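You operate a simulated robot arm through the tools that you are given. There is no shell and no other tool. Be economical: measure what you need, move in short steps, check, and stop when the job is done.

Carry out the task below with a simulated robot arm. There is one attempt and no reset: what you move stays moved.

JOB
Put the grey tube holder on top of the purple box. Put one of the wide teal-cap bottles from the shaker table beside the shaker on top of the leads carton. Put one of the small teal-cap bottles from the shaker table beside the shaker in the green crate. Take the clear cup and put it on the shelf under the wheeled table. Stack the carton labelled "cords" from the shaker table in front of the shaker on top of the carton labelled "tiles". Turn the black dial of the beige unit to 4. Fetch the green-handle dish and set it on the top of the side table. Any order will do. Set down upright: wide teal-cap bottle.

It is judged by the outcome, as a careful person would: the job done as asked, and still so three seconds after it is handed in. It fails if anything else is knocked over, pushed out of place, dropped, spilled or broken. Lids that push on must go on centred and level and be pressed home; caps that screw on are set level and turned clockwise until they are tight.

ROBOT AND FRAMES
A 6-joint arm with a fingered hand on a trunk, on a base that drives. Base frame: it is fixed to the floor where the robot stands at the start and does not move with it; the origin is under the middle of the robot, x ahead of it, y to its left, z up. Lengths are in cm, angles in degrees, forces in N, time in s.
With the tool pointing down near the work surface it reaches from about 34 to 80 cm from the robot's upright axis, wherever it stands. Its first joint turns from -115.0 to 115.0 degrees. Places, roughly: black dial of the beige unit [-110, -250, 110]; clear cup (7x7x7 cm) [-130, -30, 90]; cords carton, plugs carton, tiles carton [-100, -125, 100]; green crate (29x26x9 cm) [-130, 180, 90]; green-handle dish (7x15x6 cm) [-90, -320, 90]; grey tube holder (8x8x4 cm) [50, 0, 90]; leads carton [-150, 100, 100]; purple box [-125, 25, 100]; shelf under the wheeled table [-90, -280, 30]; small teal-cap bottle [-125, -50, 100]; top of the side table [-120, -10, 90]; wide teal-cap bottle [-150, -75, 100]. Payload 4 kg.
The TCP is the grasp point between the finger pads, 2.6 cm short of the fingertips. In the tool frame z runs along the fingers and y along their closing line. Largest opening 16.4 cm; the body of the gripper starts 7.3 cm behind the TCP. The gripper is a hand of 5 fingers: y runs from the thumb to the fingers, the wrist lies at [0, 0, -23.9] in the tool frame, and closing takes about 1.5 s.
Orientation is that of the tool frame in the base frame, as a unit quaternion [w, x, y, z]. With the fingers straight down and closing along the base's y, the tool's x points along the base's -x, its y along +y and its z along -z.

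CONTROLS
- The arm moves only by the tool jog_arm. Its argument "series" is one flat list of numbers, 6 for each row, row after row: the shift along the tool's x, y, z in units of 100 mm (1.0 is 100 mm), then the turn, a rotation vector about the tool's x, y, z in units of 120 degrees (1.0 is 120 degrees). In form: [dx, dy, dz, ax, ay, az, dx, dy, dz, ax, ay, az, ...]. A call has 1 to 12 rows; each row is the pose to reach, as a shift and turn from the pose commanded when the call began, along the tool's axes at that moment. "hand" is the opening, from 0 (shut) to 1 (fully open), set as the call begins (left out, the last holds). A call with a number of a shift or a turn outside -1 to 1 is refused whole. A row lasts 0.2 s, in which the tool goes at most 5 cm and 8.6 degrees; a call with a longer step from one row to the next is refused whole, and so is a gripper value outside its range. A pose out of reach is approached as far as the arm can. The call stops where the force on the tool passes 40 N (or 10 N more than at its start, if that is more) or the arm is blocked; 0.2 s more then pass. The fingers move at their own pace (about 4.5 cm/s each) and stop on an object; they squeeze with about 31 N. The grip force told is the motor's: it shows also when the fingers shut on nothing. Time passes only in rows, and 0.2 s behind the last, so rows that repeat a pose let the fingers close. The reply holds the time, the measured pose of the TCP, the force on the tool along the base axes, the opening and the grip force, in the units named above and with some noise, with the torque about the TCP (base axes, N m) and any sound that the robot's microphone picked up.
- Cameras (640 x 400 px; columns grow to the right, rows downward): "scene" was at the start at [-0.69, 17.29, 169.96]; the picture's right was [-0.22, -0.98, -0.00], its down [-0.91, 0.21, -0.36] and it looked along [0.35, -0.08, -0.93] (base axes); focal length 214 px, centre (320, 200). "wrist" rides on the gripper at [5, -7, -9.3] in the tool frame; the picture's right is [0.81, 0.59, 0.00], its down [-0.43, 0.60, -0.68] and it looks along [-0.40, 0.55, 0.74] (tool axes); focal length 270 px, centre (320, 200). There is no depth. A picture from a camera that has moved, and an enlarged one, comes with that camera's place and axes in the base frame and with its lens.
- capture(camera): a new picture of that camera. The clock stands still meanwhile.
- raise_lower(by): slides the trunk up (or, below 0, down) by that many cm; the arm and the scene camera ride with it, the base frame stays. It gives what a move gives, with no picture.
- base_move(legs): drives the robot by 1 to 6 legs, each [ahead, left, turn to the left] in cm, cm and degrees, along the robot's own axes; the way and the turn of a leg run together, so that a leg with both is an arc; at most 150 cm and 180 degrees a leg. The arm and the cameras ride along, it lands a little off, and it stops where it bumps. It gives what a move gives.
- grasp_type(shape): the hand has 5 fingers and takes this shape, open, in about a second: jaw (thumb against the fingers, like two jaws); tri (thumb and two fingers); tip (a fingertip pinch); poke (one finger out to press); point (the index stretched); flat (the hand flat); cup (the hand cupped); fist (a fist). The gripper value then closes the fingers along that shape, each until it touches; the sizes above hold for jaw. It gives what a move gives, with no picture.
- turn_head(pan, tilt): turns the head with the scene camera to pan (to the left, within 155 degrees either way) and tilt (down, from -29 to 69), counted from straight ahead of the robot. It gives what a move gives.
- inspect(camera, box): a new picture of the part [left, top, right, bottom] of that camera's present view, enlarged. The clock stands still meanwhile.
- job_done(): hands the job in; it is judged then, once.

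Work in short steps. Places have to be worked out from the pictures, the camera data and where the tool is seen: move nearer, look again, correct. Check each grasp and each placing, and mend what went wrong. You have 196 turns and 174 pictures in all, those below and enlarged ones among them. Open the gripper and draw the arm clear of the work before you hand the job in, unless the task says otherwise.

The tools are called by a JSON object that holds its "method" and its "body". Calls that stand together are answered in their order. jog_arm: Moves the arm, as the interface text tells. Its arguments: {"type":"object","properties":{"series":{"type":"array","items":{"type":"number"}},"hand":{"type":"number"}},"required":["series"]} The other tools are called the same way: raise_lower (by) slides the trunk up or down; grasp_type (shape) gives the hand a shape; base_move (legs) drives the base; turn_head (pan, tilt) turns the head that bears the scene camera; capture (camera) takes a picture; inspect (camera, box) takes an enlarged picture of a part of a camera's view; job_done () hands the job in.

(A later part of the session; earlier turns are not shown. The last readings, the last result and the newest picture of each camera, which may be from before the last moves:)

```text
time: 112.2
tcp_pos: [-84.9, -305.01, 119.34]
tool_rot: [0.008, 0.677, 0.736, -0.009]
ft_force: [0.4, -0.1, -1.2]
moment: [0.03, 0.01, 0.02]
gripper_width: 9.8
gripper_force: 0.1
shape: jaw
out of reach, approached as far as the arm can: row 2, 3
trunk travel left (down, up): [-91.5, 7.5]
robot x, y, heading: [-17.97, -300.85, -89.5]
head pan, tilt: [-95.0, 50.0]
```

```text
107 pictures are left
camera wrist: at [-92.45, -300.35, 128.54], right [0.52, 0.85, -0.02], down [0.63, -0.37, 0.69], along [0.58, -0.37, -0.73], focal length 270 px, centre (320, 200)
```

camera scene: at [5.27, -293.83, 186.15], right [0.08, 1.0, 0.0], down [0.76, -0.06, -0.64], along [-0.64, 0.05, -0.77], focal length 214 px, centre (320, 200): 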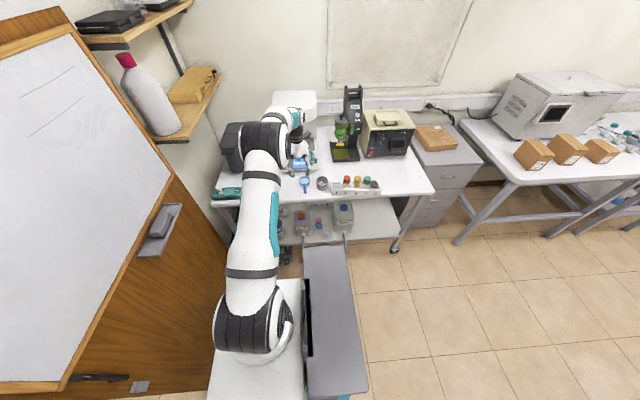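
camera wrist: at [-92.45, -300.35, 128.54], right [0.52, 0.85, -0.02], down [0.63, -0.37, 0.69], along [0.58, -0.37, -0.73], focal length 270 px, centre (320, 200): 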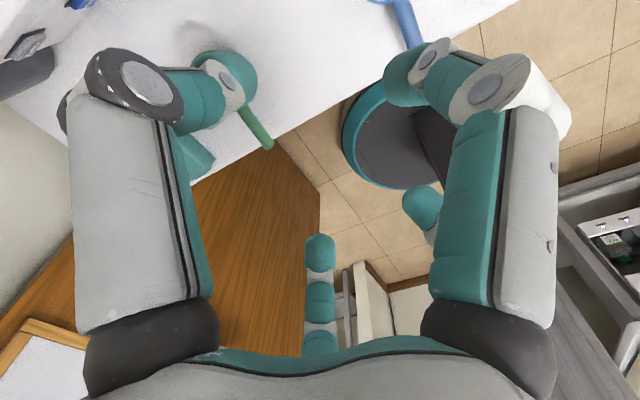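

The wrist yaw is limiting, so use the base: drive ahead 12 cm (door wall is at y ≈ -363, enough room).

{"method": "base_move", "body": {"legs": [[13, 0, 0]]}}

{"method": "capture", "body": {"camera": "wrist"}}

{"method": "capture", "body": {"camera": "scene"}}

```text
time: 113.5
tcp_pos: [-84.85, -317.76, 119.22]
tool_rot: [0.009, 0.679, 0.734, -0.01]
ft_force: [0.6, -0.9, -0.3]
moment: [0.08, -0.02, -0.03]
gripper_width: 9.81
gripper_force: 0.0
shape: jaw
trunk travel left (down, up): [-91.5, 7.5]
robot x, y, heading: [-18.19, -313.67, -89.6]
head pan, tilt: [-95.0, 50.0]
```

```text
106 pictures are left
camera wrist: at [-92.35, -313.04, 128.51], right [0.52, 0.85, -0.02], down [0.63, -0.37, 0.69], along [0.58, -0.37, -0.73], focal length 270 px, centre (320, 200)
```

wrist: 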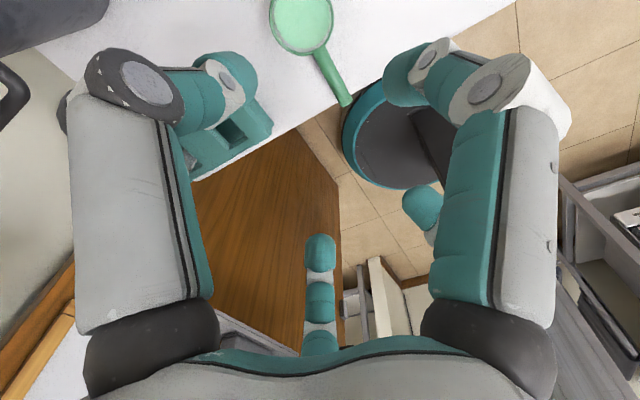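

```text
105 pictures are left
camera scene: at [-7.46, -307.0, 186.16], right [0.08, 1.0, 0.0], down [0.76, -0.06, -0.64], along [-0.64, 0.05, -0.77], focal length 214 px, centre (320, 200)
```

scene: 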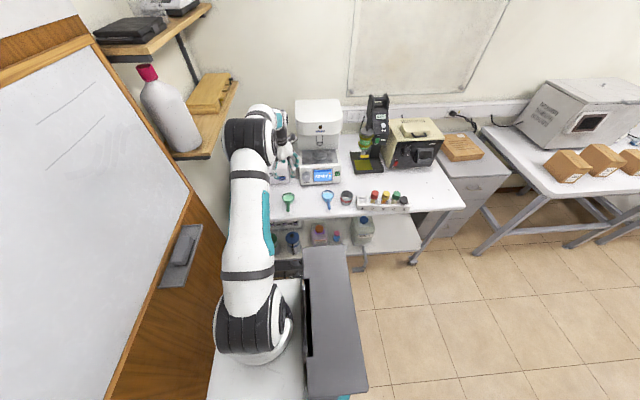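

Zoom on the dish.

{"method": "inspect", "body": {"camera": "wrist", "box": [250, 0, 390, 110]}}

{"method": "inspect", "body": {"camera": "scene", "box": [260, 150, 340, 220]}}

```text
3.64 times, centred on (320, 55) of wrist
camera zoom: at [-92.35, -313.04, 128.51], right [0.52, 0.85, -0.02], down [0.63, -0.37, 0.69], along [0.58, -0.37, -0.73], focal length 983 px, centre (320, 727)
```

zoom: 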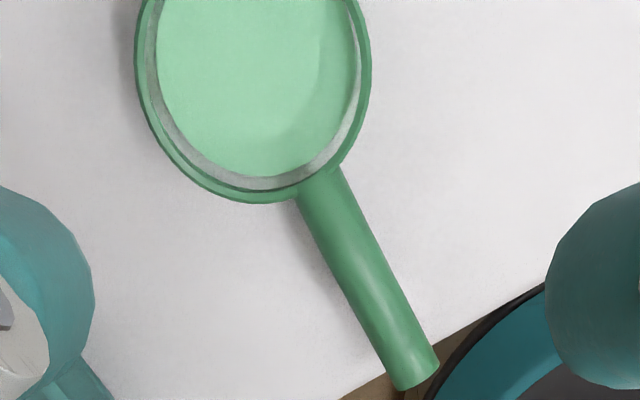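

```text
5.71 times, centred on (300, 185) of scene
camera zoom: at [-7.46, -307.0, 186.16], right [0.08, 1.0, 0.0], down [0.76, -0.06, -0.64], along [-0.64, 0.05, -0.77], focal length 1226 px, centre (434, 286)
```

zoom: 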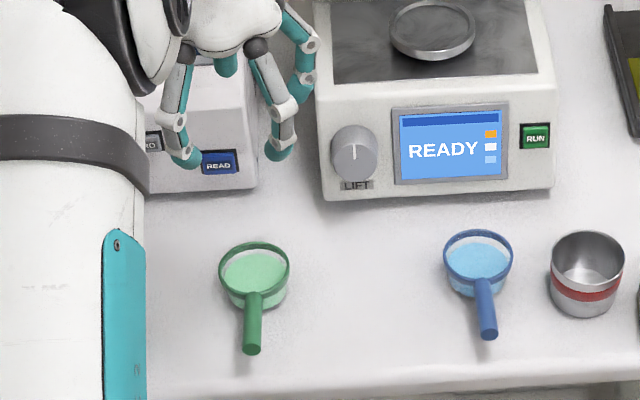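

Dish centre is (-88.4, -318.7), rim top ≈93.5, handle toward +x. I'll grasp around the rim from above with fingers straddling the handle: shift, yaw slightly, lower to z≈105 and look.

{"method": "jog_arm", "body": {"series": [-0.03, -0.18, 0, 0, 0.007, -0.04, -0.067, -0.356, 0, 0, 0.013, -0.08, -0.067, -0.356, 0.35, 0, 0.013, -0.08, -0.067, -0.356, 0.7, 0, 0.013, -0.08], "hand": 0.65}}

{"method": "jog_arm", "body": {"series": [0, 0, 0.35, 0, 0, 0, 0, 0, 0.7, 0, 0, 0]}}

{"method": "capture", "body": {"camera": "wrist"}}

{"method": "inspect", "body": {"camera": "scene", "box": [260, 150, 340, 220]}}

```text
time: 114.5
tcp_pos: [-88.25, -318.6, 112.43]
tool_rot: [-0.003, 0.614, 0.789, 0.0]
ft_force: [-0.4, 0.7, 1.5]
moment: [-0.01, -0.03, -0.03]
gripper_width: 10.59
gripper_force: 0.0
shape: jaw
trunk travel left (down, up): [-91.5, 7.5]
robot x, y, heading: [-18.1, -313.32, -89.7]
head pan, tilt: [-95.0, 50.0]
```

```text
time: 115.1
tcp_pos: [-88.09, -318.41, 105.5]
tool_rot: [-0.003, 0.614, 0.789, -0.001]
ft_force: [-0.2, 0.2, 0.4]
moment: [-0.05, 0.0, 0.01]
gripper_width: 10.61
gripper_force: 0.0
shape: jaw
trunk travel left (down, up): [-91.5, 7.5]
robot x, y, heading: [-17.81, -313.83, -89.7]
head pan, tilt: [-95.0, 50.0]
```

```text
102 pictures are left
camera wrist: at [-96.22, -315.27, 114.86], right [0.37, 0.93, 0.0], down [0.69, -0.27, 0.67], along [0.62, -0.25, -0.74], focal length 270 px, centre (320, 200)
```

wrist: 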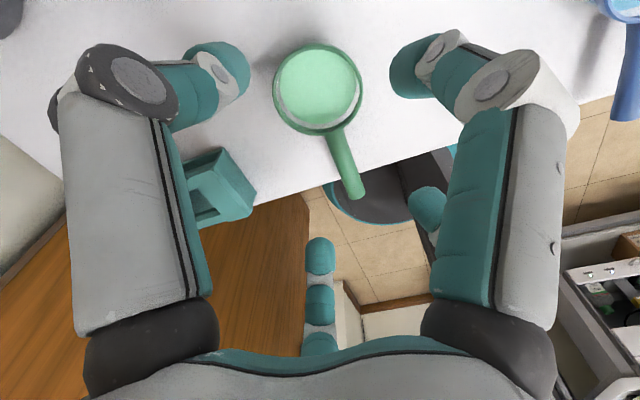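

```text
5.71 times, centred on (300, 185) of scene
camera zoom: at [-7.5, -306.81, 186.16], right [0.08, 1.0, 0.0], down [0.76, -0.06, -0.64], along [-0.64, 0.05, -0.77], focal length 1226 px, centre (434, 286)
```

zoom: 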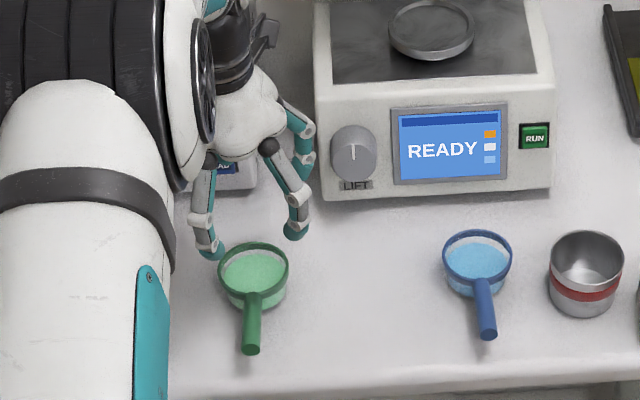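

Centre refined to (-89.0, -318.5). I shift 8 mm and descend around the rim.

{"method": "jog_arm", "body": {"series": [0.01, -0.08, 0, 0, 0, 0, 0.01, -0.08, 0.35, 0, 0, 0, 0.01, -0.08, 0.7, 0, 0, 0, 0.01, -0.08, 0.9, 0, 0, 0]}}

{"method": "capture", "body": {"camera": "wrist"}}

```text
time: 116.1
tcp_pos: [-89.09, -318.8, 96.4]
tool_rot: [-0.003, 0.614, 0.789, -0.001]
ft_force: [-0.1, -0.2, -0.2]
moment: [-0.03, 0.04, -0.01]
gripper_width: 10.63
gripper_force: 0.1
shape: jaw
trunk travel left (down, up): [-91.5, 7.5]
robot x, y, heading: [-18.18, -313.4, -89.4]
head pan, tilt: [-95.0, 50.0]
```

```text
100 pictures are left
camera wrist: at [-97.26, -315.67, 105.81], right [0.37, 0.93, 0.0], down [0.69, -0.27, 0.67], along [0.62, -0.25, -0.74], focal length 270 px, centre (320, 200)
```

wrist: 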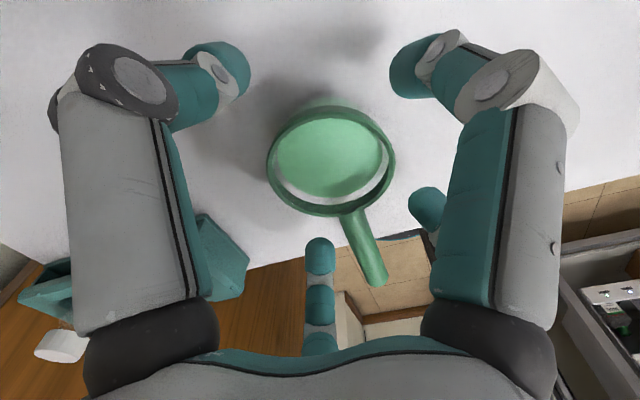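

Centred; fingers straddle the handle. Descend 3.2 cm and close.

{"method": "jog_arm", "body": {"series": [0.055, -0.017, 0, 0, 0, 0, 0.055, -0.017, 0.2, 0, 0, 0, 0.055, -0.017, 0.32, 0, 0, 0, 0.055, -0.017, 0.32, 0, 0, 0]}}

{"method": "jog_arm", "body": {"series": [0, 0, 0, 0, 0, 0, 0, 0, 0, 0, 0, 0, 0, 0, 0, 0, 0, 0, 0, 0, 0, 0, 0, 0, 0, 0, 0, 0, 0, 0, 0, 0, 0, 0, 0, 0], "hand": 0.0}}

{"method": "capture", "body": {"camera": "wrist"}}

```text
time: 117.1
tcp_pos: [-89.63, -318.33, 93.0]
tool_rot: [-0.004, 0.614, 0.789, 0.0]
ft_force: [-0.5, -0.9, 0.1]
moment: [0.02, 0.01, 0.01]
gripper_width: 10.61
gripper_force: 0.0
shape: jaw
trunk travel left (down, up): [-91.5, 7.5]
robot x, y, heading: [-17.71, -313.51, -89.6]
head pan, tilt: [-95.0, 50.0]
```

```text
time: 118.5
tcp_pos: [-89.63, -318.27, 93.02]
tool_rot: [-0.003, 0.614, 0.789, 0.0]
ft_force: [0.1, -0.3, 0.2]
moment: [0.02, 0.02, -0.01]
gripper_width: 5.63
gripper_force: 30.9
shape: jaw
trunk travel left (down, up): [-91.5, 7.5]
robot x, y, heading: [-18.12, -313.29, -89.8]
head pan, tilt: [-95.0, 50.0]
```

```text
99 pictures are left
camera wrist: at [-97.67, -315.11, 102.41], right [0.37, 0.93, 0.0], down [0.69, -0.27, 0.67], along [0.63, -0.25, -0.74], focal length 270 px, centre (320, 200)
```

wrist: 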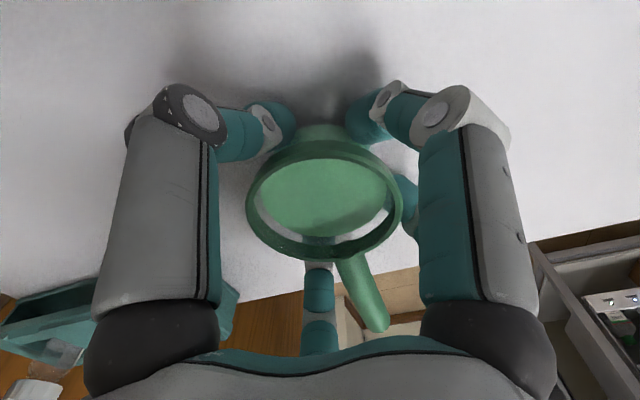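

Gripped beneath the rim (5.6 cm, 31 N). Lift slowly and check level.

{"method": "jog_arm", "body": {"series": [0, 0, -0.1, 0, 0, 0, 0, 0, -0.2, 0, 0, 0, 0, 0, -0.35, 0, 0, 0, 0, 0, -0.5, 0, 0, 0, 0, 0, -0.7, 0, 0, 0, 0, 0, -0.9, 0, 0, 0, 0, 0, -1, 0, 0, 0]}}

{"method": "capture", "body": {"camera": "wrist"}}

{"method": "inspect", "body": {"camera": "scene", "box": [240, 120, 340, 220]}}

```text
time: 120.1
tcp_pos: [-89.36, -318.66, 103.02]
tool_rot: [-0.003, 0.614, 0.789, -0.001]
ft_force: [-0.3, 0.7, -0.7]
moment: [-0.03, 0.09, -0.01]
gripper_width: 5.62
gripper_force: 30.9
shape: jaw
trunk travel left (down, up): [-91.5, 7.5]
robot x, y, heading: [-18.47, -313.52, -89.6]
head pan, tilt: [-95.0, 50.0]
```

```text
98 pictures are left
camera wrist: at [-97.53, -315.48, 112.47], right [0.37, 0.93, 0.0], down [0.69, -0.27, 0.67], along [0.63, -0.25, -0.74], focal length 270 px, centre (320, 200)
```

wrist: 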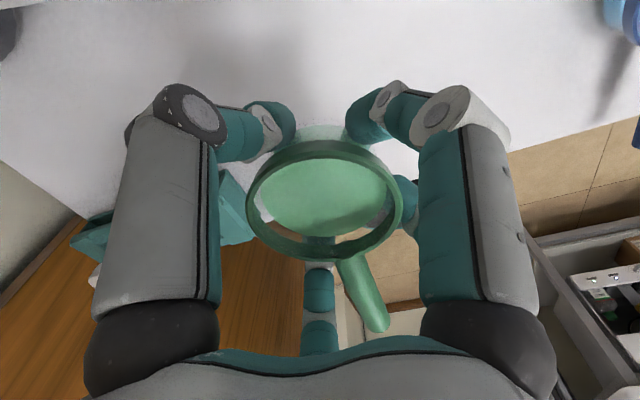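

```text
4.00 times, centred on (290, 170) of scene
camera zoom: at [-7.47, -306.82, 186.15], right [0.08, 1.0, 0.0], down [0.76, -0.06, -0.64], along [-0.64, 0.05, -0.77], focal length 858 px, centre (440, 320)
```

zoom: 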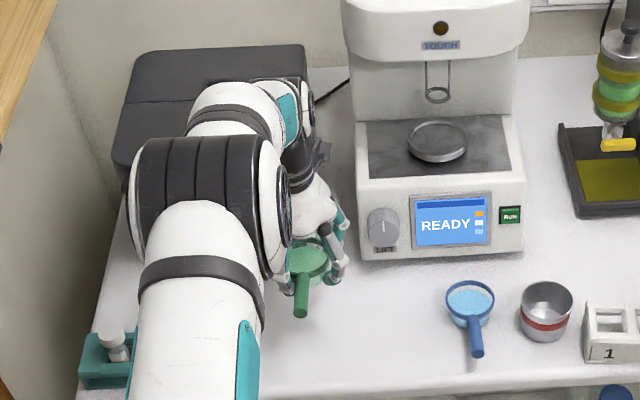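

Held level. Raise, back away, retract, and drive back up the room to the side table.

{"method": "raise_lower", "body": {"by": 7}}

{"method": "jog_arm", "body": {"series": [0, 0.1, -0.2, 0, 0, 0, 0, 0.3, -0.4, 0, 0, 0, 0, 0.5, -0.6, 0, 0, 0, 0, 0.7, -0.8, 0, 0, 0, 0, 0.9, -0.8, 0, 0, 0]}}

{"method": "base_move", "body": {"legs": [[0, 15, 0], [-100, 0, 0], [-100, 0, 0], [-95, 0, 0]]}}

{"method": "capture", "body": {"camera": "wrist"}}

{"method": "capture", "body": {"camera": "scene"}}

```text
time: 121.2
tcp_pos: [-89.36, -318.59, 109.92]
tool_rot: [-0.003, 0.615, 0.789, 0.0]
ft_force: [0.5, -1.3, -1.4]
moment: [0.0, 0.04, 0.01]
gripper_width: 5.61
gripper_force: 31.1
shape: jaw
trunk travel left (down, up): [-98.5, 0.5]
robot x, y, heading: [-18.16, -313.94, -89.6]
head pan, tilt: [-95.0, 50.0]
```

```text
time: 122.4
tcp_pos: [-80.79, -316.45, 118.11]
tool_rot: [-0.003, 0.614, 0.789, -0.001]
ft_force: [0.5, 0.1, -1.9]
moment: [-0.01, -0.02, 0.01]
gripper_width: 5.6
gripper_force: 31.4
shape: jaw
trunk travel left (down, up): [-98.5, 0.5]
robot x, y, heading: [-18.34, -313.51, -89.7]
head pan, tilt: [-95.0, 50.0]
```

```text
time: 137.8
tcp_pos: [-66.83, -22.13, 118.05]
tool_rot: [-0.002, 0.619, 0.785, 0.0]
ft_force: [-0.5, 0.3, -1.6]
moment: [0.0, 0.05, -0.01]
gripper_width: 5.6
gripper_force: 31.4
shape: jaw
trunk travel left (down, up): [-98.5, 0.5]
robot x, y, heading: [-4.4, -19.55, -90.5]
head pan, tilt: [-95.0, 50.0]
```

```text
96 pictures are left
camera wrist: at [-74.76, -18.82, 127.44], right [0.38, 0.92, 0.0], down [0.68, -0.28, 0.67], along [0.62, -0.26, -0.74], focal length 270 px, centre (320, 200)
```

wrist: 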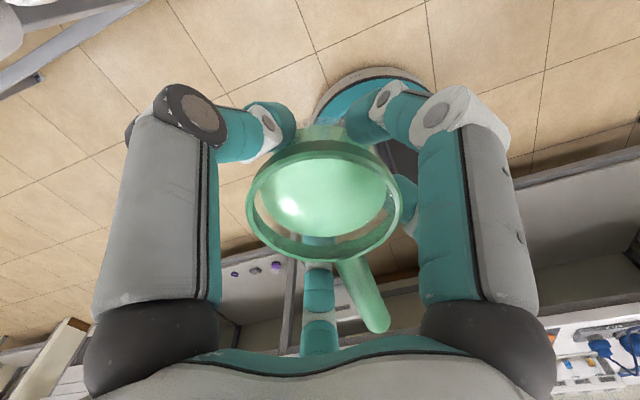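

```text
95 pictures are left
camera scene: at [6.69, -13.34, 193.15], right [0.09, 1.0, 0.0], down [0.76, -0.07, -0.64], along [-0.64, 0.06, -0.77], focal length 214 px, centre (320, 200)
```

scene: 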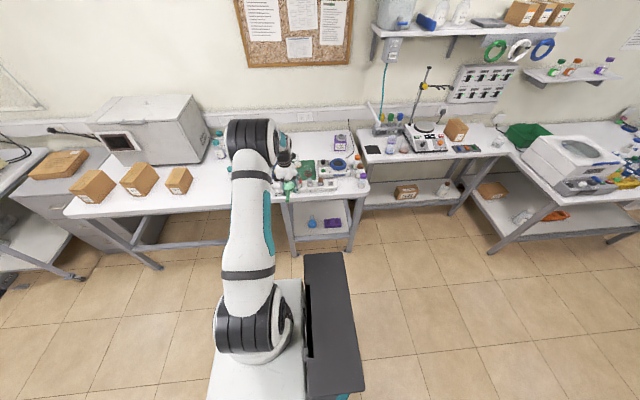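

Drive to the side table: back 16, then right 49.

{"method": "base_move", "body": {"legs": [[-16, 0, 0], [0, -49, 0]]}}

{"method": "turn_head", "body": {"pan": -80, "tilt": 50}}

{"method": "capture", "body": {"camera": "scene"}}

{"method": "capture", "body": {"camera": "wrist"}}

```text
time: 141.9
tcp_pos: [-117.8, -5.81, 117.96]
tool_rot: [-0.001, 0.616, 0.787, 0.0]
ft_force: [-1.3, -0.1, -1.4]
moment: [0.0, 0.03, -0.01]
gripper_width: 5.61
gripper_force: 31.2
shape: jaw
trunk travel left (down, up): [-98.5, 0.5]
robot x, y, heading: [-55.11, -3.4, -89.8]
head pan, tilt: [-95.0, 50.0]
```

```text
time: 142.6
tcp_pos: [-117.71, -5.73, 118.15]
tool_rot: [-0.003, 0.616, 0.787, 0.0]
ft_force: [0.7, -0.4, -1.0]
moment: [0.0, -0.01, -0.03]
gripper_width: 5.59
gripper_force: 31.3
shape: jaw
trunk travel left (down, up): [-98.5, 0.5]
robot x, y, heading: [-55.03, -3.38, -90.1]
head pan, tilt: [-80.0, 50.0]
```

```text
94 pictures are left
camera scene: at [-44.3, 1.28, 193.15], right [-0.17, 0.98, 0.0], down [0.75, 0.13, -0.64], along [-0.63, -0.11, -0.77], focal length 214 px, centre (320, 200)
```

scene: 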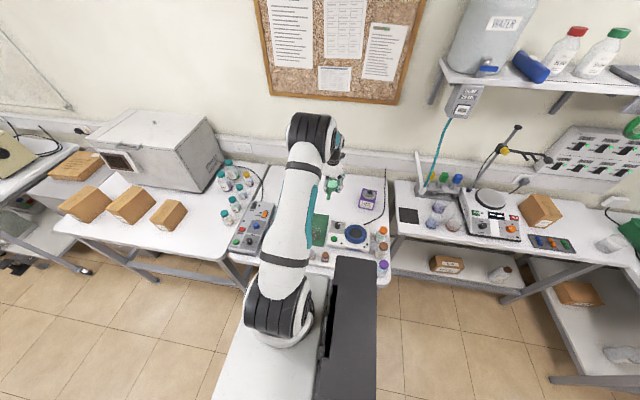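

```text
93 pictures are left
camera wrist: at [-125.82, -2.59, 127.45], right [0.38, 0.93, 0.0], down [0.68, -0.28, 0.67], along [0.62, -0.25, -0.74], focal length 270 px, centre (320, 200)
```

wrist: 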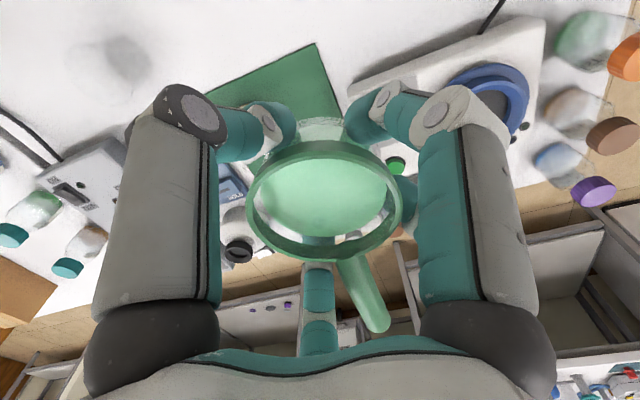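

Extend the arm to x≈-129, then lower the trunk.

{"method": "jog_arm", "body": {"series": [0.07, -0.28, 0, 0, 0, 0, 0.14, -0.56, 0, 0, 0, 0, 0.2, -0.8, 0, 0, 0, 0]}}

{"method": "jog_arm", "body": {"series": [0.07, -0.3, 0, 0, 0, 0]}}

{"method": "raise_lower", "body": {"by": -14}}

{"method": "capture", "body": {"camera": "wrist"}}

{"method": "inspect", "body": {"camera": "scene", "box": [250, 120, 410, 240]}}

```text
time: 143.4
tcp_pos: [-126.44, -5.79, 117.68]
tool_rot: [-0.001, 0.617, 0.787, 0.0]
ft_force: [0.5, 0.5, -1.4]
moment: [0.0, 0.0, 0.03]
gripper_width: 5.58
gripper_force: 30.9
shape: jaw
trunk travel left (down, up): [-98.5, 0.5]
robot x, y, heading: [-54.57, -3.14, -90.0]
head pan, tilt: [-80.0, 50.0]
```

```text
time: 143.8
tcp_pos: [-129.57, -5.88, 117.76]
tool_rot: [-0.001, 0.617, 0.787, 0.001]
ft_force: [-0.2, -0.1, -1.0]
moment: [0.0, -0.05, -0.03]
gripper_width: 5.6
gripper_force: 31.3
shape: jaw
trunk travel left (down, up): [-98.5, 0.5]
robot x, y, heading: [-55.13, -3.28, -89.9]
head pan, tilt: [-80.0, 50.0]
```

```text
time: 145.5
tcp_pos: [-129.34, -5.78, 104.01]
tool_rot: [-0.003, 0.617, 0.787, 0.0]
ft_force: [0.6, 0.3, -1.1]
moment: [0.0, -0.01, 0.0]
gripper_width: 5.61
gripper_force: 31.4
shape: jaw
trunk travel left (down, up): [-84.5, 14.5]
robot x, y, heading: [-55.22, -3.36, -89.9]
head pan, tilt: [-80.0, 50.0]
```

```text
92 pictures are left
camera wrist: at [-137.39, -2.68, 113.39], right [0.38, 0.93, 0.0], down [0.68, -0.28, 0.67], along [0.62, -0.25, -0.74], focal length 270 px, centre (320, 200)
```

wrist: 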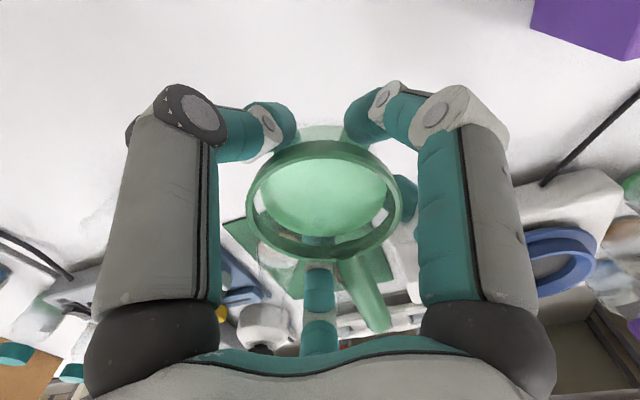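

```text
3.33 times, centred on (330, 180) of scene
camera zoom: at [-44.33, 1.27, 179.16], right [-0.17, 0.98, 0.0], down [0.75, 0.13, -0.64], along [-0.63, -0.11, -0.77], focal length 715 px, centre (287, 267)
```

zoom: 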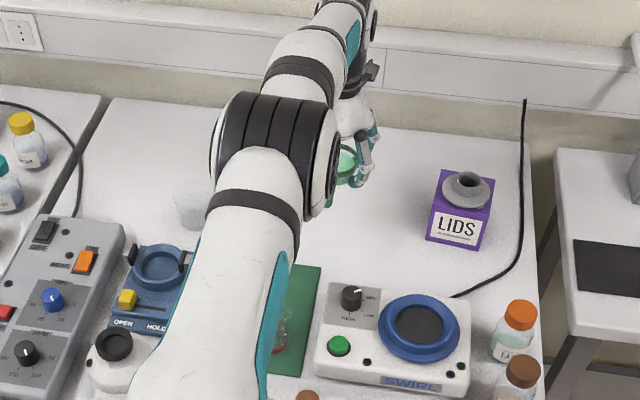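

Area is clear. Lower 8 more by trunk, then feel for the table.

{"method": "raise_lower", "body": {"by": -8.5}}

{"method": "jog_arm", "body": {"series": [0, 0, 0.07, 0, 0, 0, 0, 0, 0.14, 0, 0, 0]}}

{"method": "jog_arm", "body": {"series": [0, 0, 0.04, 0, 0, 0, 0, 0, 0.08, 0, 0, 0]}}

```text
time: 146.7
tcp_pos: [-129.38, -5.83, 95.5]
tool_rot: [-0.002, 0.617, 0.787, 0.0]
ft_force: [0.3, 0.0, -1.8]
moment: [0.0, 0.01, 0.0]
gripper_width: 5.58
gripper_force: 31.0
shape: jaw
trunk travel left (down, up): [-76.0, 23.0]
robot x, y, heading: [-55.2, -3.64, -89.9]
head pan, tilt: [-80.0, 50.0]
```

```text
time: 147.3
tcp_pos: [-129.32, -5.86, 94.18]
tool_rot: [-0.002, 0.617, 0.787, 0.0]
ft_force: [-0.2, 0.4, -0.5]
moment: [0.03, 0.01, 0.0]
gripper_width: 5.6
gripper_force: 30.8
shape: jaw
trunk travel left (down, up): [-76.0, 23.0]
robot x, y, heading: [-55.17, -3.42, -90.0]
head pan, tilt: [-80.0, 50.0]
```

```text
time: 147.9
tcp_pos: [-129.39, -5.9, 93.17]
tool_rot: [-0.002, 0.617, 0.787, 0.0]
ft_force: [-0.1, -0.8, -0.3]
moment: [-0.01, 0.01, 0.03]
gripper_width: 5.61
gripper_force: 31.1
shape: jaw
trunk travel left (down, up): [-76.0, 23.0]
robot x, y, heading: [-54.95, -3.41, -90.0]
head pan, tilt: [-80.0, 50.0]
```

Not touching yet; continue in 2–3 mm steps.

{"method": "jog_arm", "body": {"series": [0, 0, 0.03, 0, 0, 0]}}

{"method": "jog_arm", "body": {"series": [0, 0, 0.03, 0, 0, 0]}}

{"method": "inspect", "body": {"camera": "wrist", "box": [220, 100, 440, 280]}}

```text
time: 148.3
tcp_pos: [-129.34, -5.85, 92.87]
tool_rot: [-0.002, 0.617, 0.787, 0.0]
ft_force: [-0.8, 0.9, -1.4]
moment: [0.03, 0.02, -0.02]
gripper_width: 5.59
gripper_force: 31.2
shape: jaw
trunk travel left (down, up): [-76.0, 23.0]
robot x, y, heading: [-55.18, -3.55, -90.1]
head pan, tilt: [-80.0, 50.0]
```

```text
time: 148.7
tcp_pos: [-129.36, -5.75, 92.93]
tool_rot: [-0.003, 0.617, 0.787, -0.002]
ft_force: [0.3, 0.3, 7.3]
moment: [-0.02, -0.14, -0.03]
gripper_width: 5.64
gripper_force: 31.5
shape: jaw
trunk travel left (down, up): [-76.0, 23.0]
robot x, y, heading: [-55.18, -3.01, -90.2]
head pan, tilt: [-80.0, 50.0]
```

```text
2.22 times, centred on (330, 190) of wrist
camera zoom: at [-137.41, -2.61, 102.3], right [0.38, 0.93, 0.0], down [0.69, -0.28, 0.67], along [0.62, -0.25, -0.74], focal length 601 px, centre (298, 222)
```

zoom: 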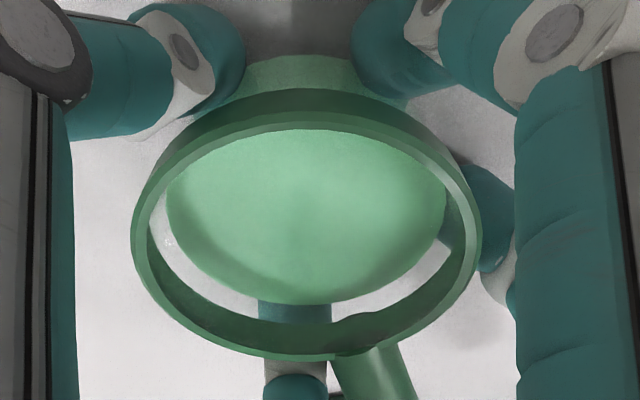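

Contact (7 N). Open and rise.

{"method": "jog_arm", "body": {"series": [0, 0, 0, 0, 0, 0, 0, 0, 0, 0, 0, 0, 0, 0, 0, 0, 0, 0, 0, 0, 0, 0, 0, 0, 0, 0, 0, 0, 0, 0, 0, 0, 0, 0, 0, 0, 0, 0, 0, 0, 0, 0], "hand": 0.65}}

{"method": "jog_arm", "body": {"series": [0, 0, -0.15, 0, 0, 0, 0, 0, -0.4, 0, 0, 0, 0, 0, -0.7, 0, 0, 0, 0, 0, -1, 0, 0, 0]}}

{"method": "capture", "body": {"camera": "wrist"}}

```text
time: 150.3
tcp_pos: [-129.3, -5.86, 92.83]
tool_rot: [-0.003, 0.617, 0.787, 0.0]
ft_force: [-0.9, 0.1, 4.8]
moment: [-0.08, -0.17, 0.0]
gripper_width: 10.51
gripper_force: 0.1
shape: jaw
trunk travel left (down, up): [-76.0, 23.0]
robot x, y, heading: [-55.18, -3.4, -89.7]
head pan, tilt: [-80.0, 50.0]
```

```text
time: 151.3
tcp_pos: [-129.23, -6.11, 102.62]
tool_rot: [-0.003, 0.617, 0.787, 0.0]
ft_force: [-0.9, -1.2, 0.2]
moment: [0.02, 0.04, -0.01]
gripper_width: 10.58
gripper_force: 0.1
shape: jaw
trunk travel left (down, up): [-76.0, 23.0]
robot x, y, heading: [-54.86, -3.4, -89.8]
head pan, tilt: [-80.0, 50.0]
```

```text
89 pictures are left
camera wrist: at [-137.28, -2.84, 112.11], right [0.38, 0.93, 0.0], down [0.68, -0.28, 0.67], along [0.62, -0.25, -0.74], focal length 270 px, centre (320, 200)
```

wrist: 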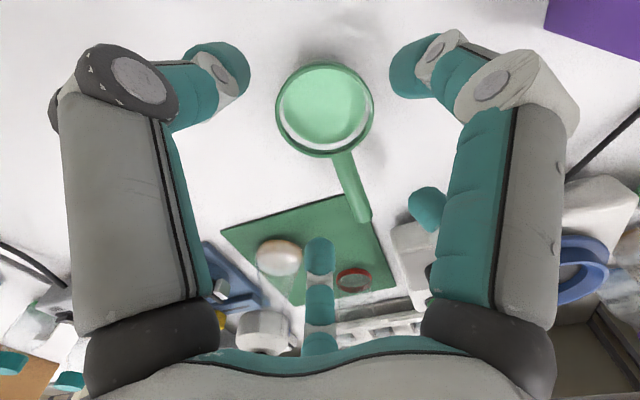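

The dish stands on the side table. Next, the cup ≈24 cm toward -y: raise, drive ahead and look.

{"method": "raise_lower", "body": {"by": 8}}

{"method": "base_move", "body": {"legs": [[0, 3, 0], [20, 0, 0]]}}

{"method": "capture", "body": {"camera": "wrist"}}

{"method": "inspect", "body": {"camera": "scene", "box": [250, 120, 410, 240]}}

```text
time: 152.5
tcp_pos: [-129.3, -6.03, 110.68]
tool_rot: [-0.003, 0.617, 0.787, 0.0]
ft_force: [-0.4, 0.1, -0.5]
moment: [-0.01, 0.01, 0.03]
gripper_width: 10.6
gripper_force: 0.0
shape: jaw
trunk travel left (down, up): [-84.0, 15.0]
robot x, y, heading: [-55.53, -3.35, -89.8]
head pan, tilt: [-80.0, 50.0]
```

```text
time: 154.5
tcp_pos: [-126.28, -25.79, 110.77]
tool_rot: [-0.003, 0.617, 0.787, 0.0]
ft_force: [0.2, -0.8, 0.2]
moment: [0.01, -0.04, -0.02]
gripper_width: 10.59
gripper_force: 0.1
shape: jaw
trunk travel left (down, up): [-84.0, 15.0]
robot x, y, heading: [-52.14, -23.37, -90.0]
head pan, tilt: [-80.0, 50.0]
```

```text
88 pictures are left
camera wrist: at [-134.34, -22.53, 120.08], right [0.38, 0.93, 0.0], down [0.68, -0.28, 0.67], along [0.62, -0.26, -0.74], focal length 270 px, centre (320, 200)
```

wrist: 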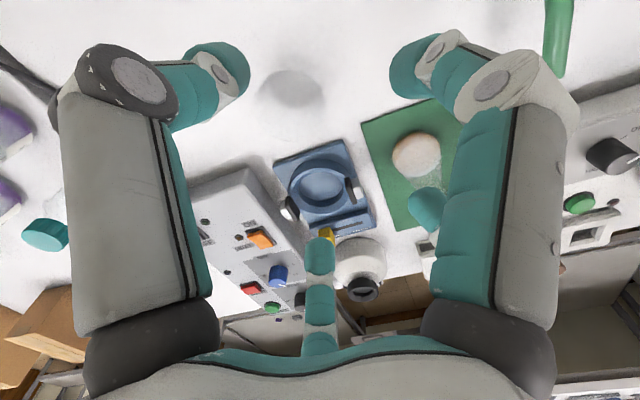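

```text
3.33 times, centred on (330, 180) of scene
camera zoom: at [-41.33, -18.64, 178.66], right [-0.17, 0.99, 0.0], down [0.75, 0.13, -0.64], along [-0.63, -0.11, -0.77], focal length 715 px, centre (287, 267)
```

zoom: 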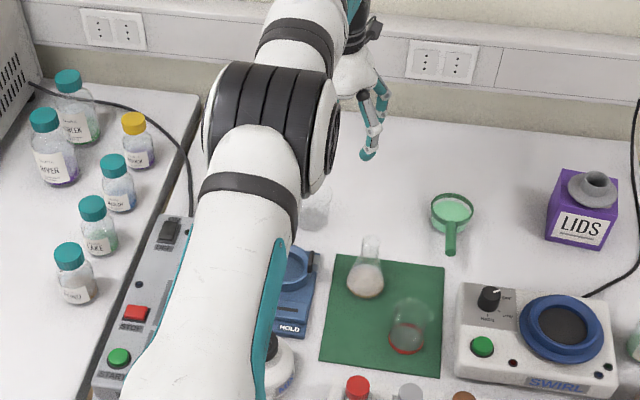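

Zoom on the cup in the wrist view.

{"method": "inspect", "body": {"camera": "wrist", "box": [230, 40, 370, 140]}}

```text
4.00 times, centred on (300, 90) of wrist
camera zoom: at [-134.34, -22.53, 120.08], right [0.38, 0.93, 0.0], down [0.68, -0.28, 0.67], along [0.62, -0.26, -0.74], focal length 1081 px, centre (400, 640)
```

zoom: 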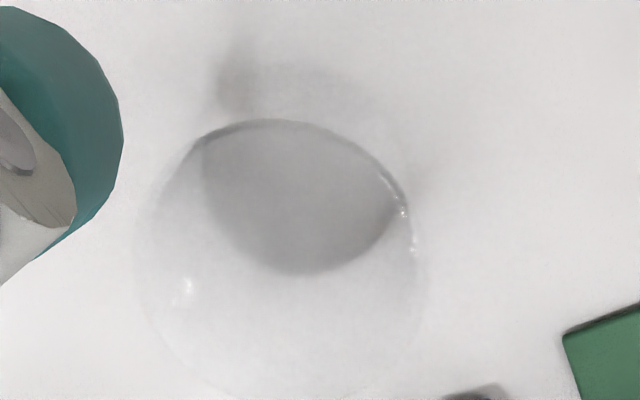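

Cup centre (-125.4, -29.5), rim ≈95. Align, then descend around it.

{"method": "jog_arm", "body": {"series": [-0.19, 0, 0, 0, 0, 0, -0.38, 0, 0, 0, 0, 0, -0.38, 0, 0.3, 0, 0, 0, -0.38, 0, 0.6, 0, 0, 0, -0.38, 0, 0.8, 0, 0, 0], "hand": 0.65}}

{"method": "capture", "body": {"camera": "wrist"}}

```text
time: 155.7
tcp_pos: [-125.52, -29.45, 102.75]
tool_rot: [-0.003, 0.618, 0.786, -0.001]
ft_force: [0.6, -0.6, 1.0]
moment: [-0.01, -0.02, -0.01]
gripper_width: 10.63
gripper_force: 0.0
shape: jaw
trunk travel left (down, up): [-84.0, 15.0]
robot x, y, heading: [-51.87, -23.26, -90.2]
head pan, tilt: [-80.0, 50.0]
```

```text
85 pictures are left
camera wrist: at [-133.58, -26.24, 112.13], right [0.38, 0.93, 0.0], down [0.68, -0.28, 0.67], along [0.62, -0.26, -0.74], focal length 270 px, centre (320, 200)
```

wrist: 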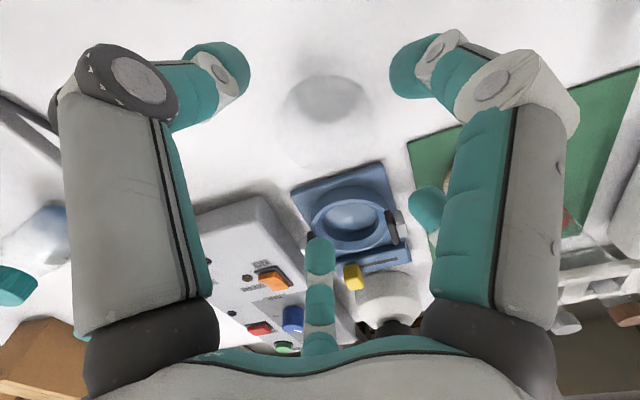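

Aligned. Narrow the hand a little and descend to z≈92.7.

{"method": "jog_arm", "body": {"series": [0.01, -0.02, 0.3, 0, 0, 0, 0.01, -0.02, 0.6, 0, 0, 0, 0.01, -0.02, 0.85, 0, 0, 0, 0.01, -0.02, 1.0, 0, 0, 0], "hand": 0.58}}

{"method": "capture", "body": {"camera": "wrist"}}

```text
time: 156.7
tcp_pos: [-125.69, -29.25, 92.72]
tool_rot: [-0.003, 0.618, 0.786, -0.001]
ft_force: [0.2, -0.3, 1.5]
moment: [-0.02, -0.05, -0.01]
gripper_width: 9.55
gripper_force: 0.0
shape: jaw
trunk travel left (down, up): [-84.0, 15.0]
robot x, y, heading: [-52.05, -22.78, -90.3]
head pan, tilt: [-80.0, 50.0]
```

```text
84 pictures are left
camera wrist: at [-133.7, -25.97, 102.17], right [0.38, 0.93, 0.0], down [0.68, -0.28, 0.67], along [0.62, -0.26, -0.74], focal length 270 px, centre (320, 200)
```

wrist: 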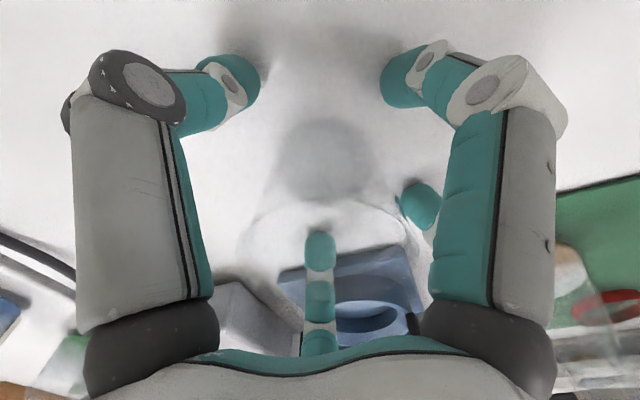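

Fingers are around the cup; close.

{"method": "jog_arm", "body": {"series": [0, 0, 0, 0, 0, 0, 0, 0, 0, 0, 0, 0, 0, 0, 0, 0, 0, 0, 0, 0, 0, 0, 0, 0, 0, 0, 0, 0, 0, 0, 0, 0, 0, 0, 0, 0], "hand": 0.0}}

{"method": "jog_arm", "body": {"series": [0, 0, -0.1, 0, 0, 0, 0, 0, -0.25, 0, 0, 0, 0, 0, -0.45, 0, 0, 0, 0, 0, -0.7, 0, 0, 0, 0, 0, -1.0, 0, 0, 0]}}

{"method": "capture", "body": {"camera": "wrist"}}

```text
time: 158.1
tcp_pos: [-125.69, -29.28, 92.67]
tool_rot: [-0.002, 0.618, 0.786, -0.001]
ft_force: [-0.4, 0.7, 0.6]
moment: [0.01, -0.01, 0.04]
gripper_width: 4.78
gripper_force: 30.9
shape: jaw
trunk travel left (down, up): [-84.0, 15.0]
robot x, y, heading: [-52.2, -22.97, -90.0]
head pan, tilt: [-80.0, 50.0]
```

```text
time: 159.3
tcp_pos: [-125.79, -29.24, 102.84]
tool_rot: [-0.002, 0.618, 0.786, -0.001]
ft_force: [0.9, 0.5, -0.9]
moment: [0.03, 0.02, 0.0]
gripper_width: 4.75
gripper_force: 30.8
shape: jaw
trunk travel left (down, up): [-84.0, 15.0]
robot x, y, heading: [-52.19, -23.22, -89.8]
head pan, tilt: [-80.0, 50.0]
```

```text
83 pictures are left
camera wrist: at [-133.83, -25.95, 112.13], right [0.38, 0.93, 0.0], down [0.68, -0.28, 0.67], along [0.62, -0.26, -0.74], focal length 270 px, centre (320, 200)
```

wrist: 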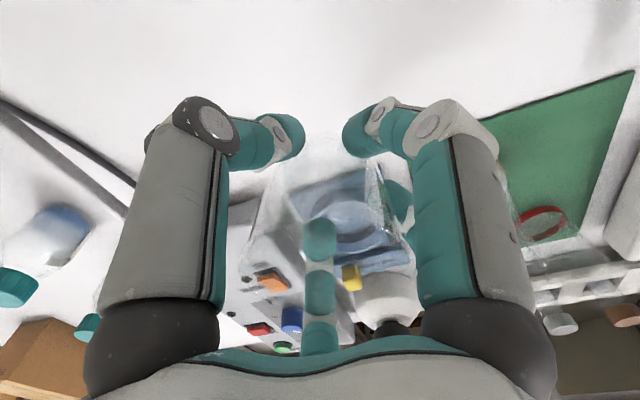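

Cup held. Raise, back out, retract the arm, and drive to the wheeled table.

{"method": "raise_lower", "body": {"by": 10}}

{"method": "base_move", "body": {"legs": [[0, 45, 0]]}}

{"method": "jog_arm", "body": {"series": [0, 0.3, 0, 0, 0, 0, 0, 0.6, 0, 0, 0, 0, 0, 0.95, 0, 0, 0, 0]}}

{"method": "base_move", "body": {"legs": [[105, 0, 0], [105, 0, 0]]}}

{"method": "turn_head", "body": {"pan": -80, "tilt": 45}}

{"method": "capture", "body": {"camera": "scene"}}

```text
time: 160.6
tcp_pos: [-125.91, -29.19, 112.7]
tool_rot: [-0.003, 0.618, 0.786, -0.001]
ft_force: [0.4, 0.0, 0.3]
moment: [-0.01, 0.0, 0.0]
gripper_width: 4.76
gripper_force: 31.0
shape: jaw
trunk travel left (down, up): [-94.0, 5.0]
robot x, y, heading: [-52.3, -23.02, -90.2]
head pan, tilt: [-80.0, 50.0]
```

```text
time: 163.4
tcp_pos: [-79.3, -29.32, 112.75]
tool_rot: [-0.003, 0.618, 0.786, -0.001]
ft_force: [-0.8, 0.0, -0.2]
moment: [0.01, 0.02, 0.0]
gripper_width: 4.76
gripper_force: 31.0
shape: jaw
trunk travel left (down, up): [-94.0, 5.0]
robot x, y, heading: [-5.8, -23.56, -90.0]
head pan, tilt: [-80.0, 50.0]
```

```text
time: 164.2
tcp_pos: [-70.25, -26.59, 112.38]
tool_rot: [-0.003, 0.619, 0.785, -0.002]
ft_force: [0.7, 0.6, 0.2]
moment: [0.01, 0.05, 0.01]
gripper_width: 4.75
gripper_force: 31.0
shape: jaw
trunk travel left (down, up): [-94.0, 5.0]
robot x, y, heading: [-5.51, -23.33, -90.3]
head pan, tilt: [-80.0, 50.0]
```

```text
time: 174.7
tcp_pos: [-72.44, -237.72, 112.3]
tool_rot: [-0.002, 0.623, 0.782, 0.0]
ft_force: [0.4, 0.1, 0.0]
moment: [0.02, 0.02, 0.02]
gripper_width: 4.77
gripper_force: 30.8
shape: jaw
trunk travel left (down, up): [-94.0, 5.0]
robot x, y, heading: [-7.76, -235.09, -90.7]
head pan, tilt: [-80.0, 50.0]
```

```text
time: 175.4
tcp_pos: [-72.45, -237.66, 112.44]
tool_rot: [-0.003, 0.623, 0.782, -0.001]
ft_force: [-0.9, 0.4, -0.8]
moment: [0.0, 0.01, 0.02]
gripper_width: 4.75
gripper_force: 30.8
shape: jaw
trunk travel left (down, up): [-94.0, 5.0]
robot x, y, heading: [-7.69, -234.77, -90.8]
head pan, tilt: [-80.0, 45.0]
```

```text
82 pictures are left
camera scene: at [2.79, -230.48, 189.34], right [-0.16, 0.99, 0.0], down [0.7, 0.11, -0.71], along [-0.7, -0.11, -0.71], focal length 214 px, centre (320, 200)
```

scene: 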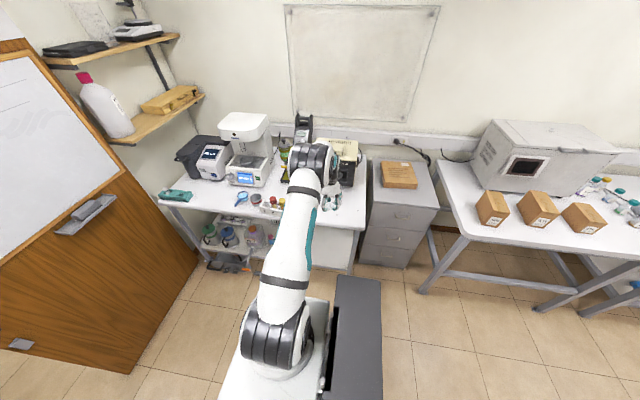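

Back 12 cm from the table edge, then lower the trunk 70 cm and look under the table.

{"method": "base_move", "body": {"legs": [[3, 12, 0]]}}

{"method": "raise_lower", "body": {"by": -68}}

{"method": "capture", "body": {"camera": "scene"}}

{"method": "capture", "body": {"camera": "wrist"}}

```text
time: 176.6
tcp_pos: [-60.67, -240.99, 112.35]
tool_rot: [-0.004, 0.622, 0.783, 0.0]
ft_force: [-0.1, -0.1, -0.4]
moment: [0.02, 0.01, 0.0]
gripper_width: 4.74
gripper_force: 31.2
shape: jaw
trunk travel left (down, up): [-94.0, 5.0]
robot x, y, heading: [4.12, -238.11, -90.8]
head pan, tilt: [-80.0, 45.0]
```

```text
refused: -68 is not a number from -40 to 40
```

```text
81 pictures are left
camera scene: at [14.65, -233.61, 189.33], right [-0.16, 0.99, 0.0], down [0.7, 0.11, -0.71], along [-0.7, -0.11, -0.71], focal length 214 px, centre (320, 200)
```

scene: 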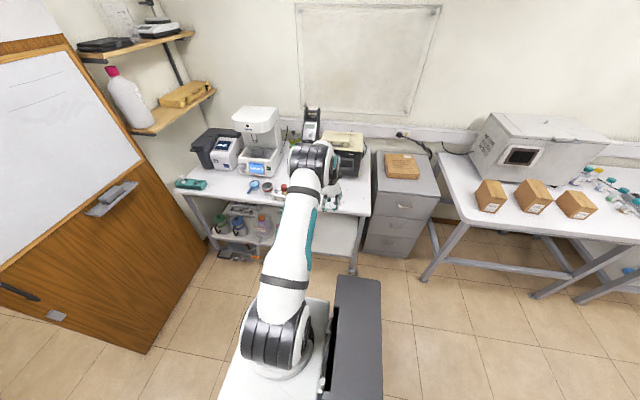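

```text
80 pictures are left
camera wrist: at [-68.64, -237.52, 121.79], right [0.39, 0.92, 0.0], down [0.68, -0.29, 0.67], along [0.62, -0.26, -0.74], focal length 270 px, centre (320, 200)
```

wrist: 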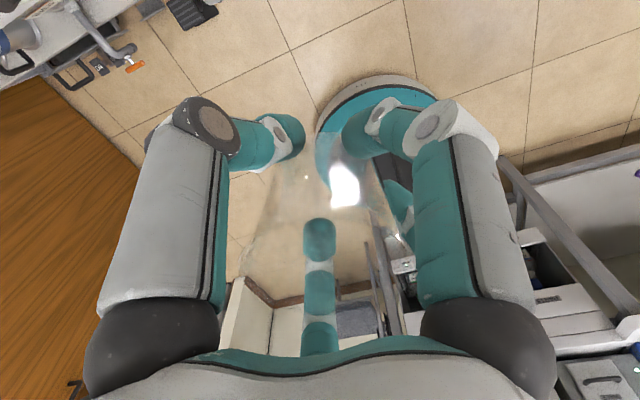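

Lower in two steps of ≤40 cm.

{"method": "raise_lower", "body": {"by": -38}}

{"method": "raise_lower", "body": {"by": -30}}

{"method": "turn_head", "body": {"pan": -80, "tilt": 35}}

{"method": "capture", "body": {"camera": "scene"}}

```text
time: 180.3
tcp_pos: [-60.69, -240.88, 74.27]
tool_rot: [-0.002, 0.622, 0.783, 0.0]
ft_force: [0.4, -0.8, -0.5]
moment: [0.0, 0.0, 0.02]
gripper_width: 4.76
gripper_force: 31.6
shape: jaw
trunk travel left (down, up): [-56.0, 43.0]
robot x, y, heading: [3.89, -238.3, -90.8]
head pan, tilt: [-80.0, 45.0]
```

```text
time: 183.3
tcp_pos: [-60.75, -240.95, 44.26]
tool_rot: [-0.003, 0.622, 0.783, 0.0]
ft_force: [0.5, 0.1, -1.4]
moment: [-0.02, -0.04, 0.0]
gripper_width: 4.74
gripper_force: 31.0
shape: jaw
trunk travel left (down, up): [-26.0, 73.0]
robot x, y, heading: [4.21, -237.97, -90.6]
head pan, tilt: [-80.0, 45.0]
```

```text
time: 184.0
tcp_pos: [-60.68, -240.77, 44.24]
tool_rot: [-0.002, 0.623, 0.782, -0.001]
ft_force: [0.4, 1.0, -0.8]
moment: [0.01, 0.02, -0.01]
gripper_width: 4.76
gripper_force: 31.3
shape: jaw
trunk travel left (down, up): [-26.0, 73.0]
robot x, y, heading: [4.29, -237.83, -90.6]
head pan, tilt: [-80.0, 35.0]
```

```text
79 pictures are left
camera scene: at [13.83, -233.68, 122.82], right [-0.16, 0.99, 0.0], down [0.57, 0.09, -0.82], along [-0.81, -0.13, -0.57], focal length 214 px, centre (320, 200)
```

scene: 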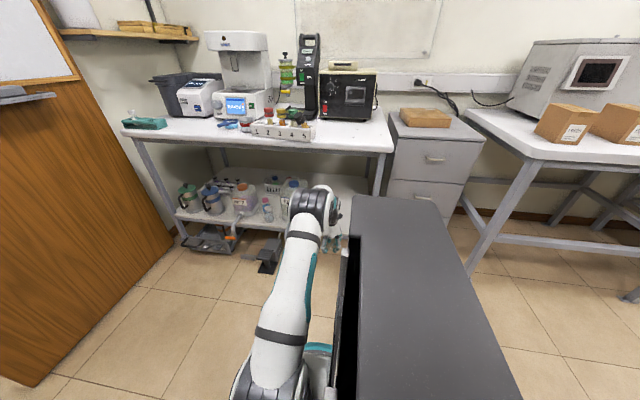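

Zoom under the table.

{"method": "inspect", "body": {"camera": "scene", "box": [240, 110, 420, 260]}}

{"method": "capture", "body": {"camera": "wrist"}}

```text
2.67 times, centred on (330, 185) of scene
camera zoom: at [13.83, -233.68, 122.82], right [-0.16, 0.99, 0.0], down [0.57, 0.09, -0.82], along [-0.81, -0.13, -0.57], focal length 572 px, centre (293, 240)
```

zoom: 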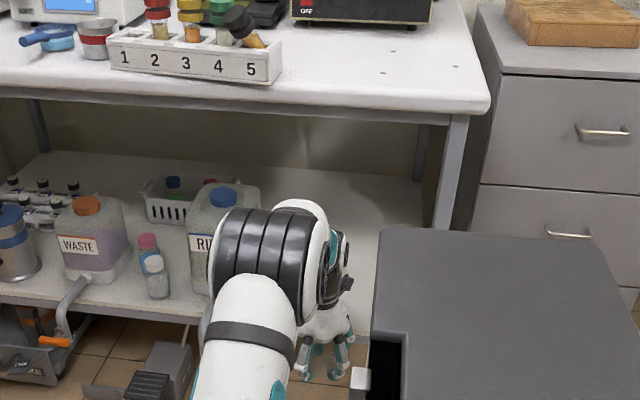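

```text
77 pictures are left
camera wrist: at [-68.73, -237.49, 53.72], right [0.39, 0.92, 0.0], down [0.68, -0.29, 0.67], along [0.62, -0.26, -0.74], focal length 270 px, centre (320, 200)
```

wrist: 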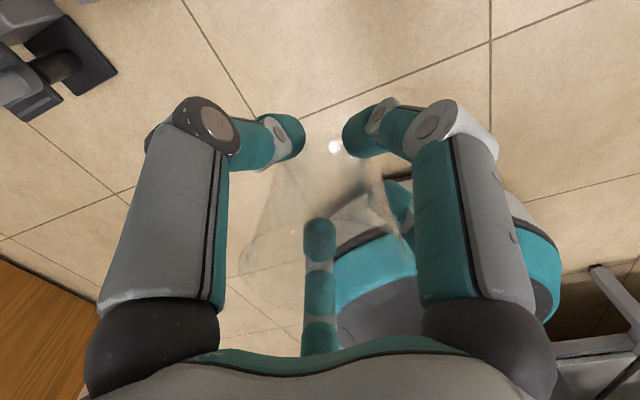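

I notice the tube rack's tube 5 looks tilted — possibly bumped while backing from the dial. Look closely.

{"method": "inspect", "body": {"camera": "scene", "box": [230, 95, 340, 150]}}

```text
5.82 times, centred on (285, 122) of scene
camera zoom: at [13.83, -233.68, 122.82], right [-0.16, 0.99, 0.0], down [0.57, 0.09, -0.82], along [-0.81, -0.13, -0.57], focal length 1248 px, centre (524, 651)
```

zoom: 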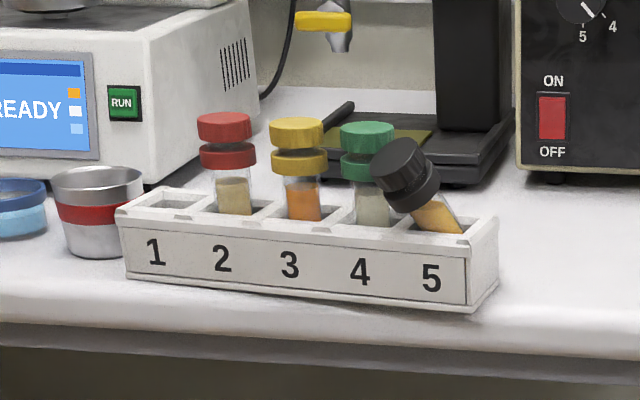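

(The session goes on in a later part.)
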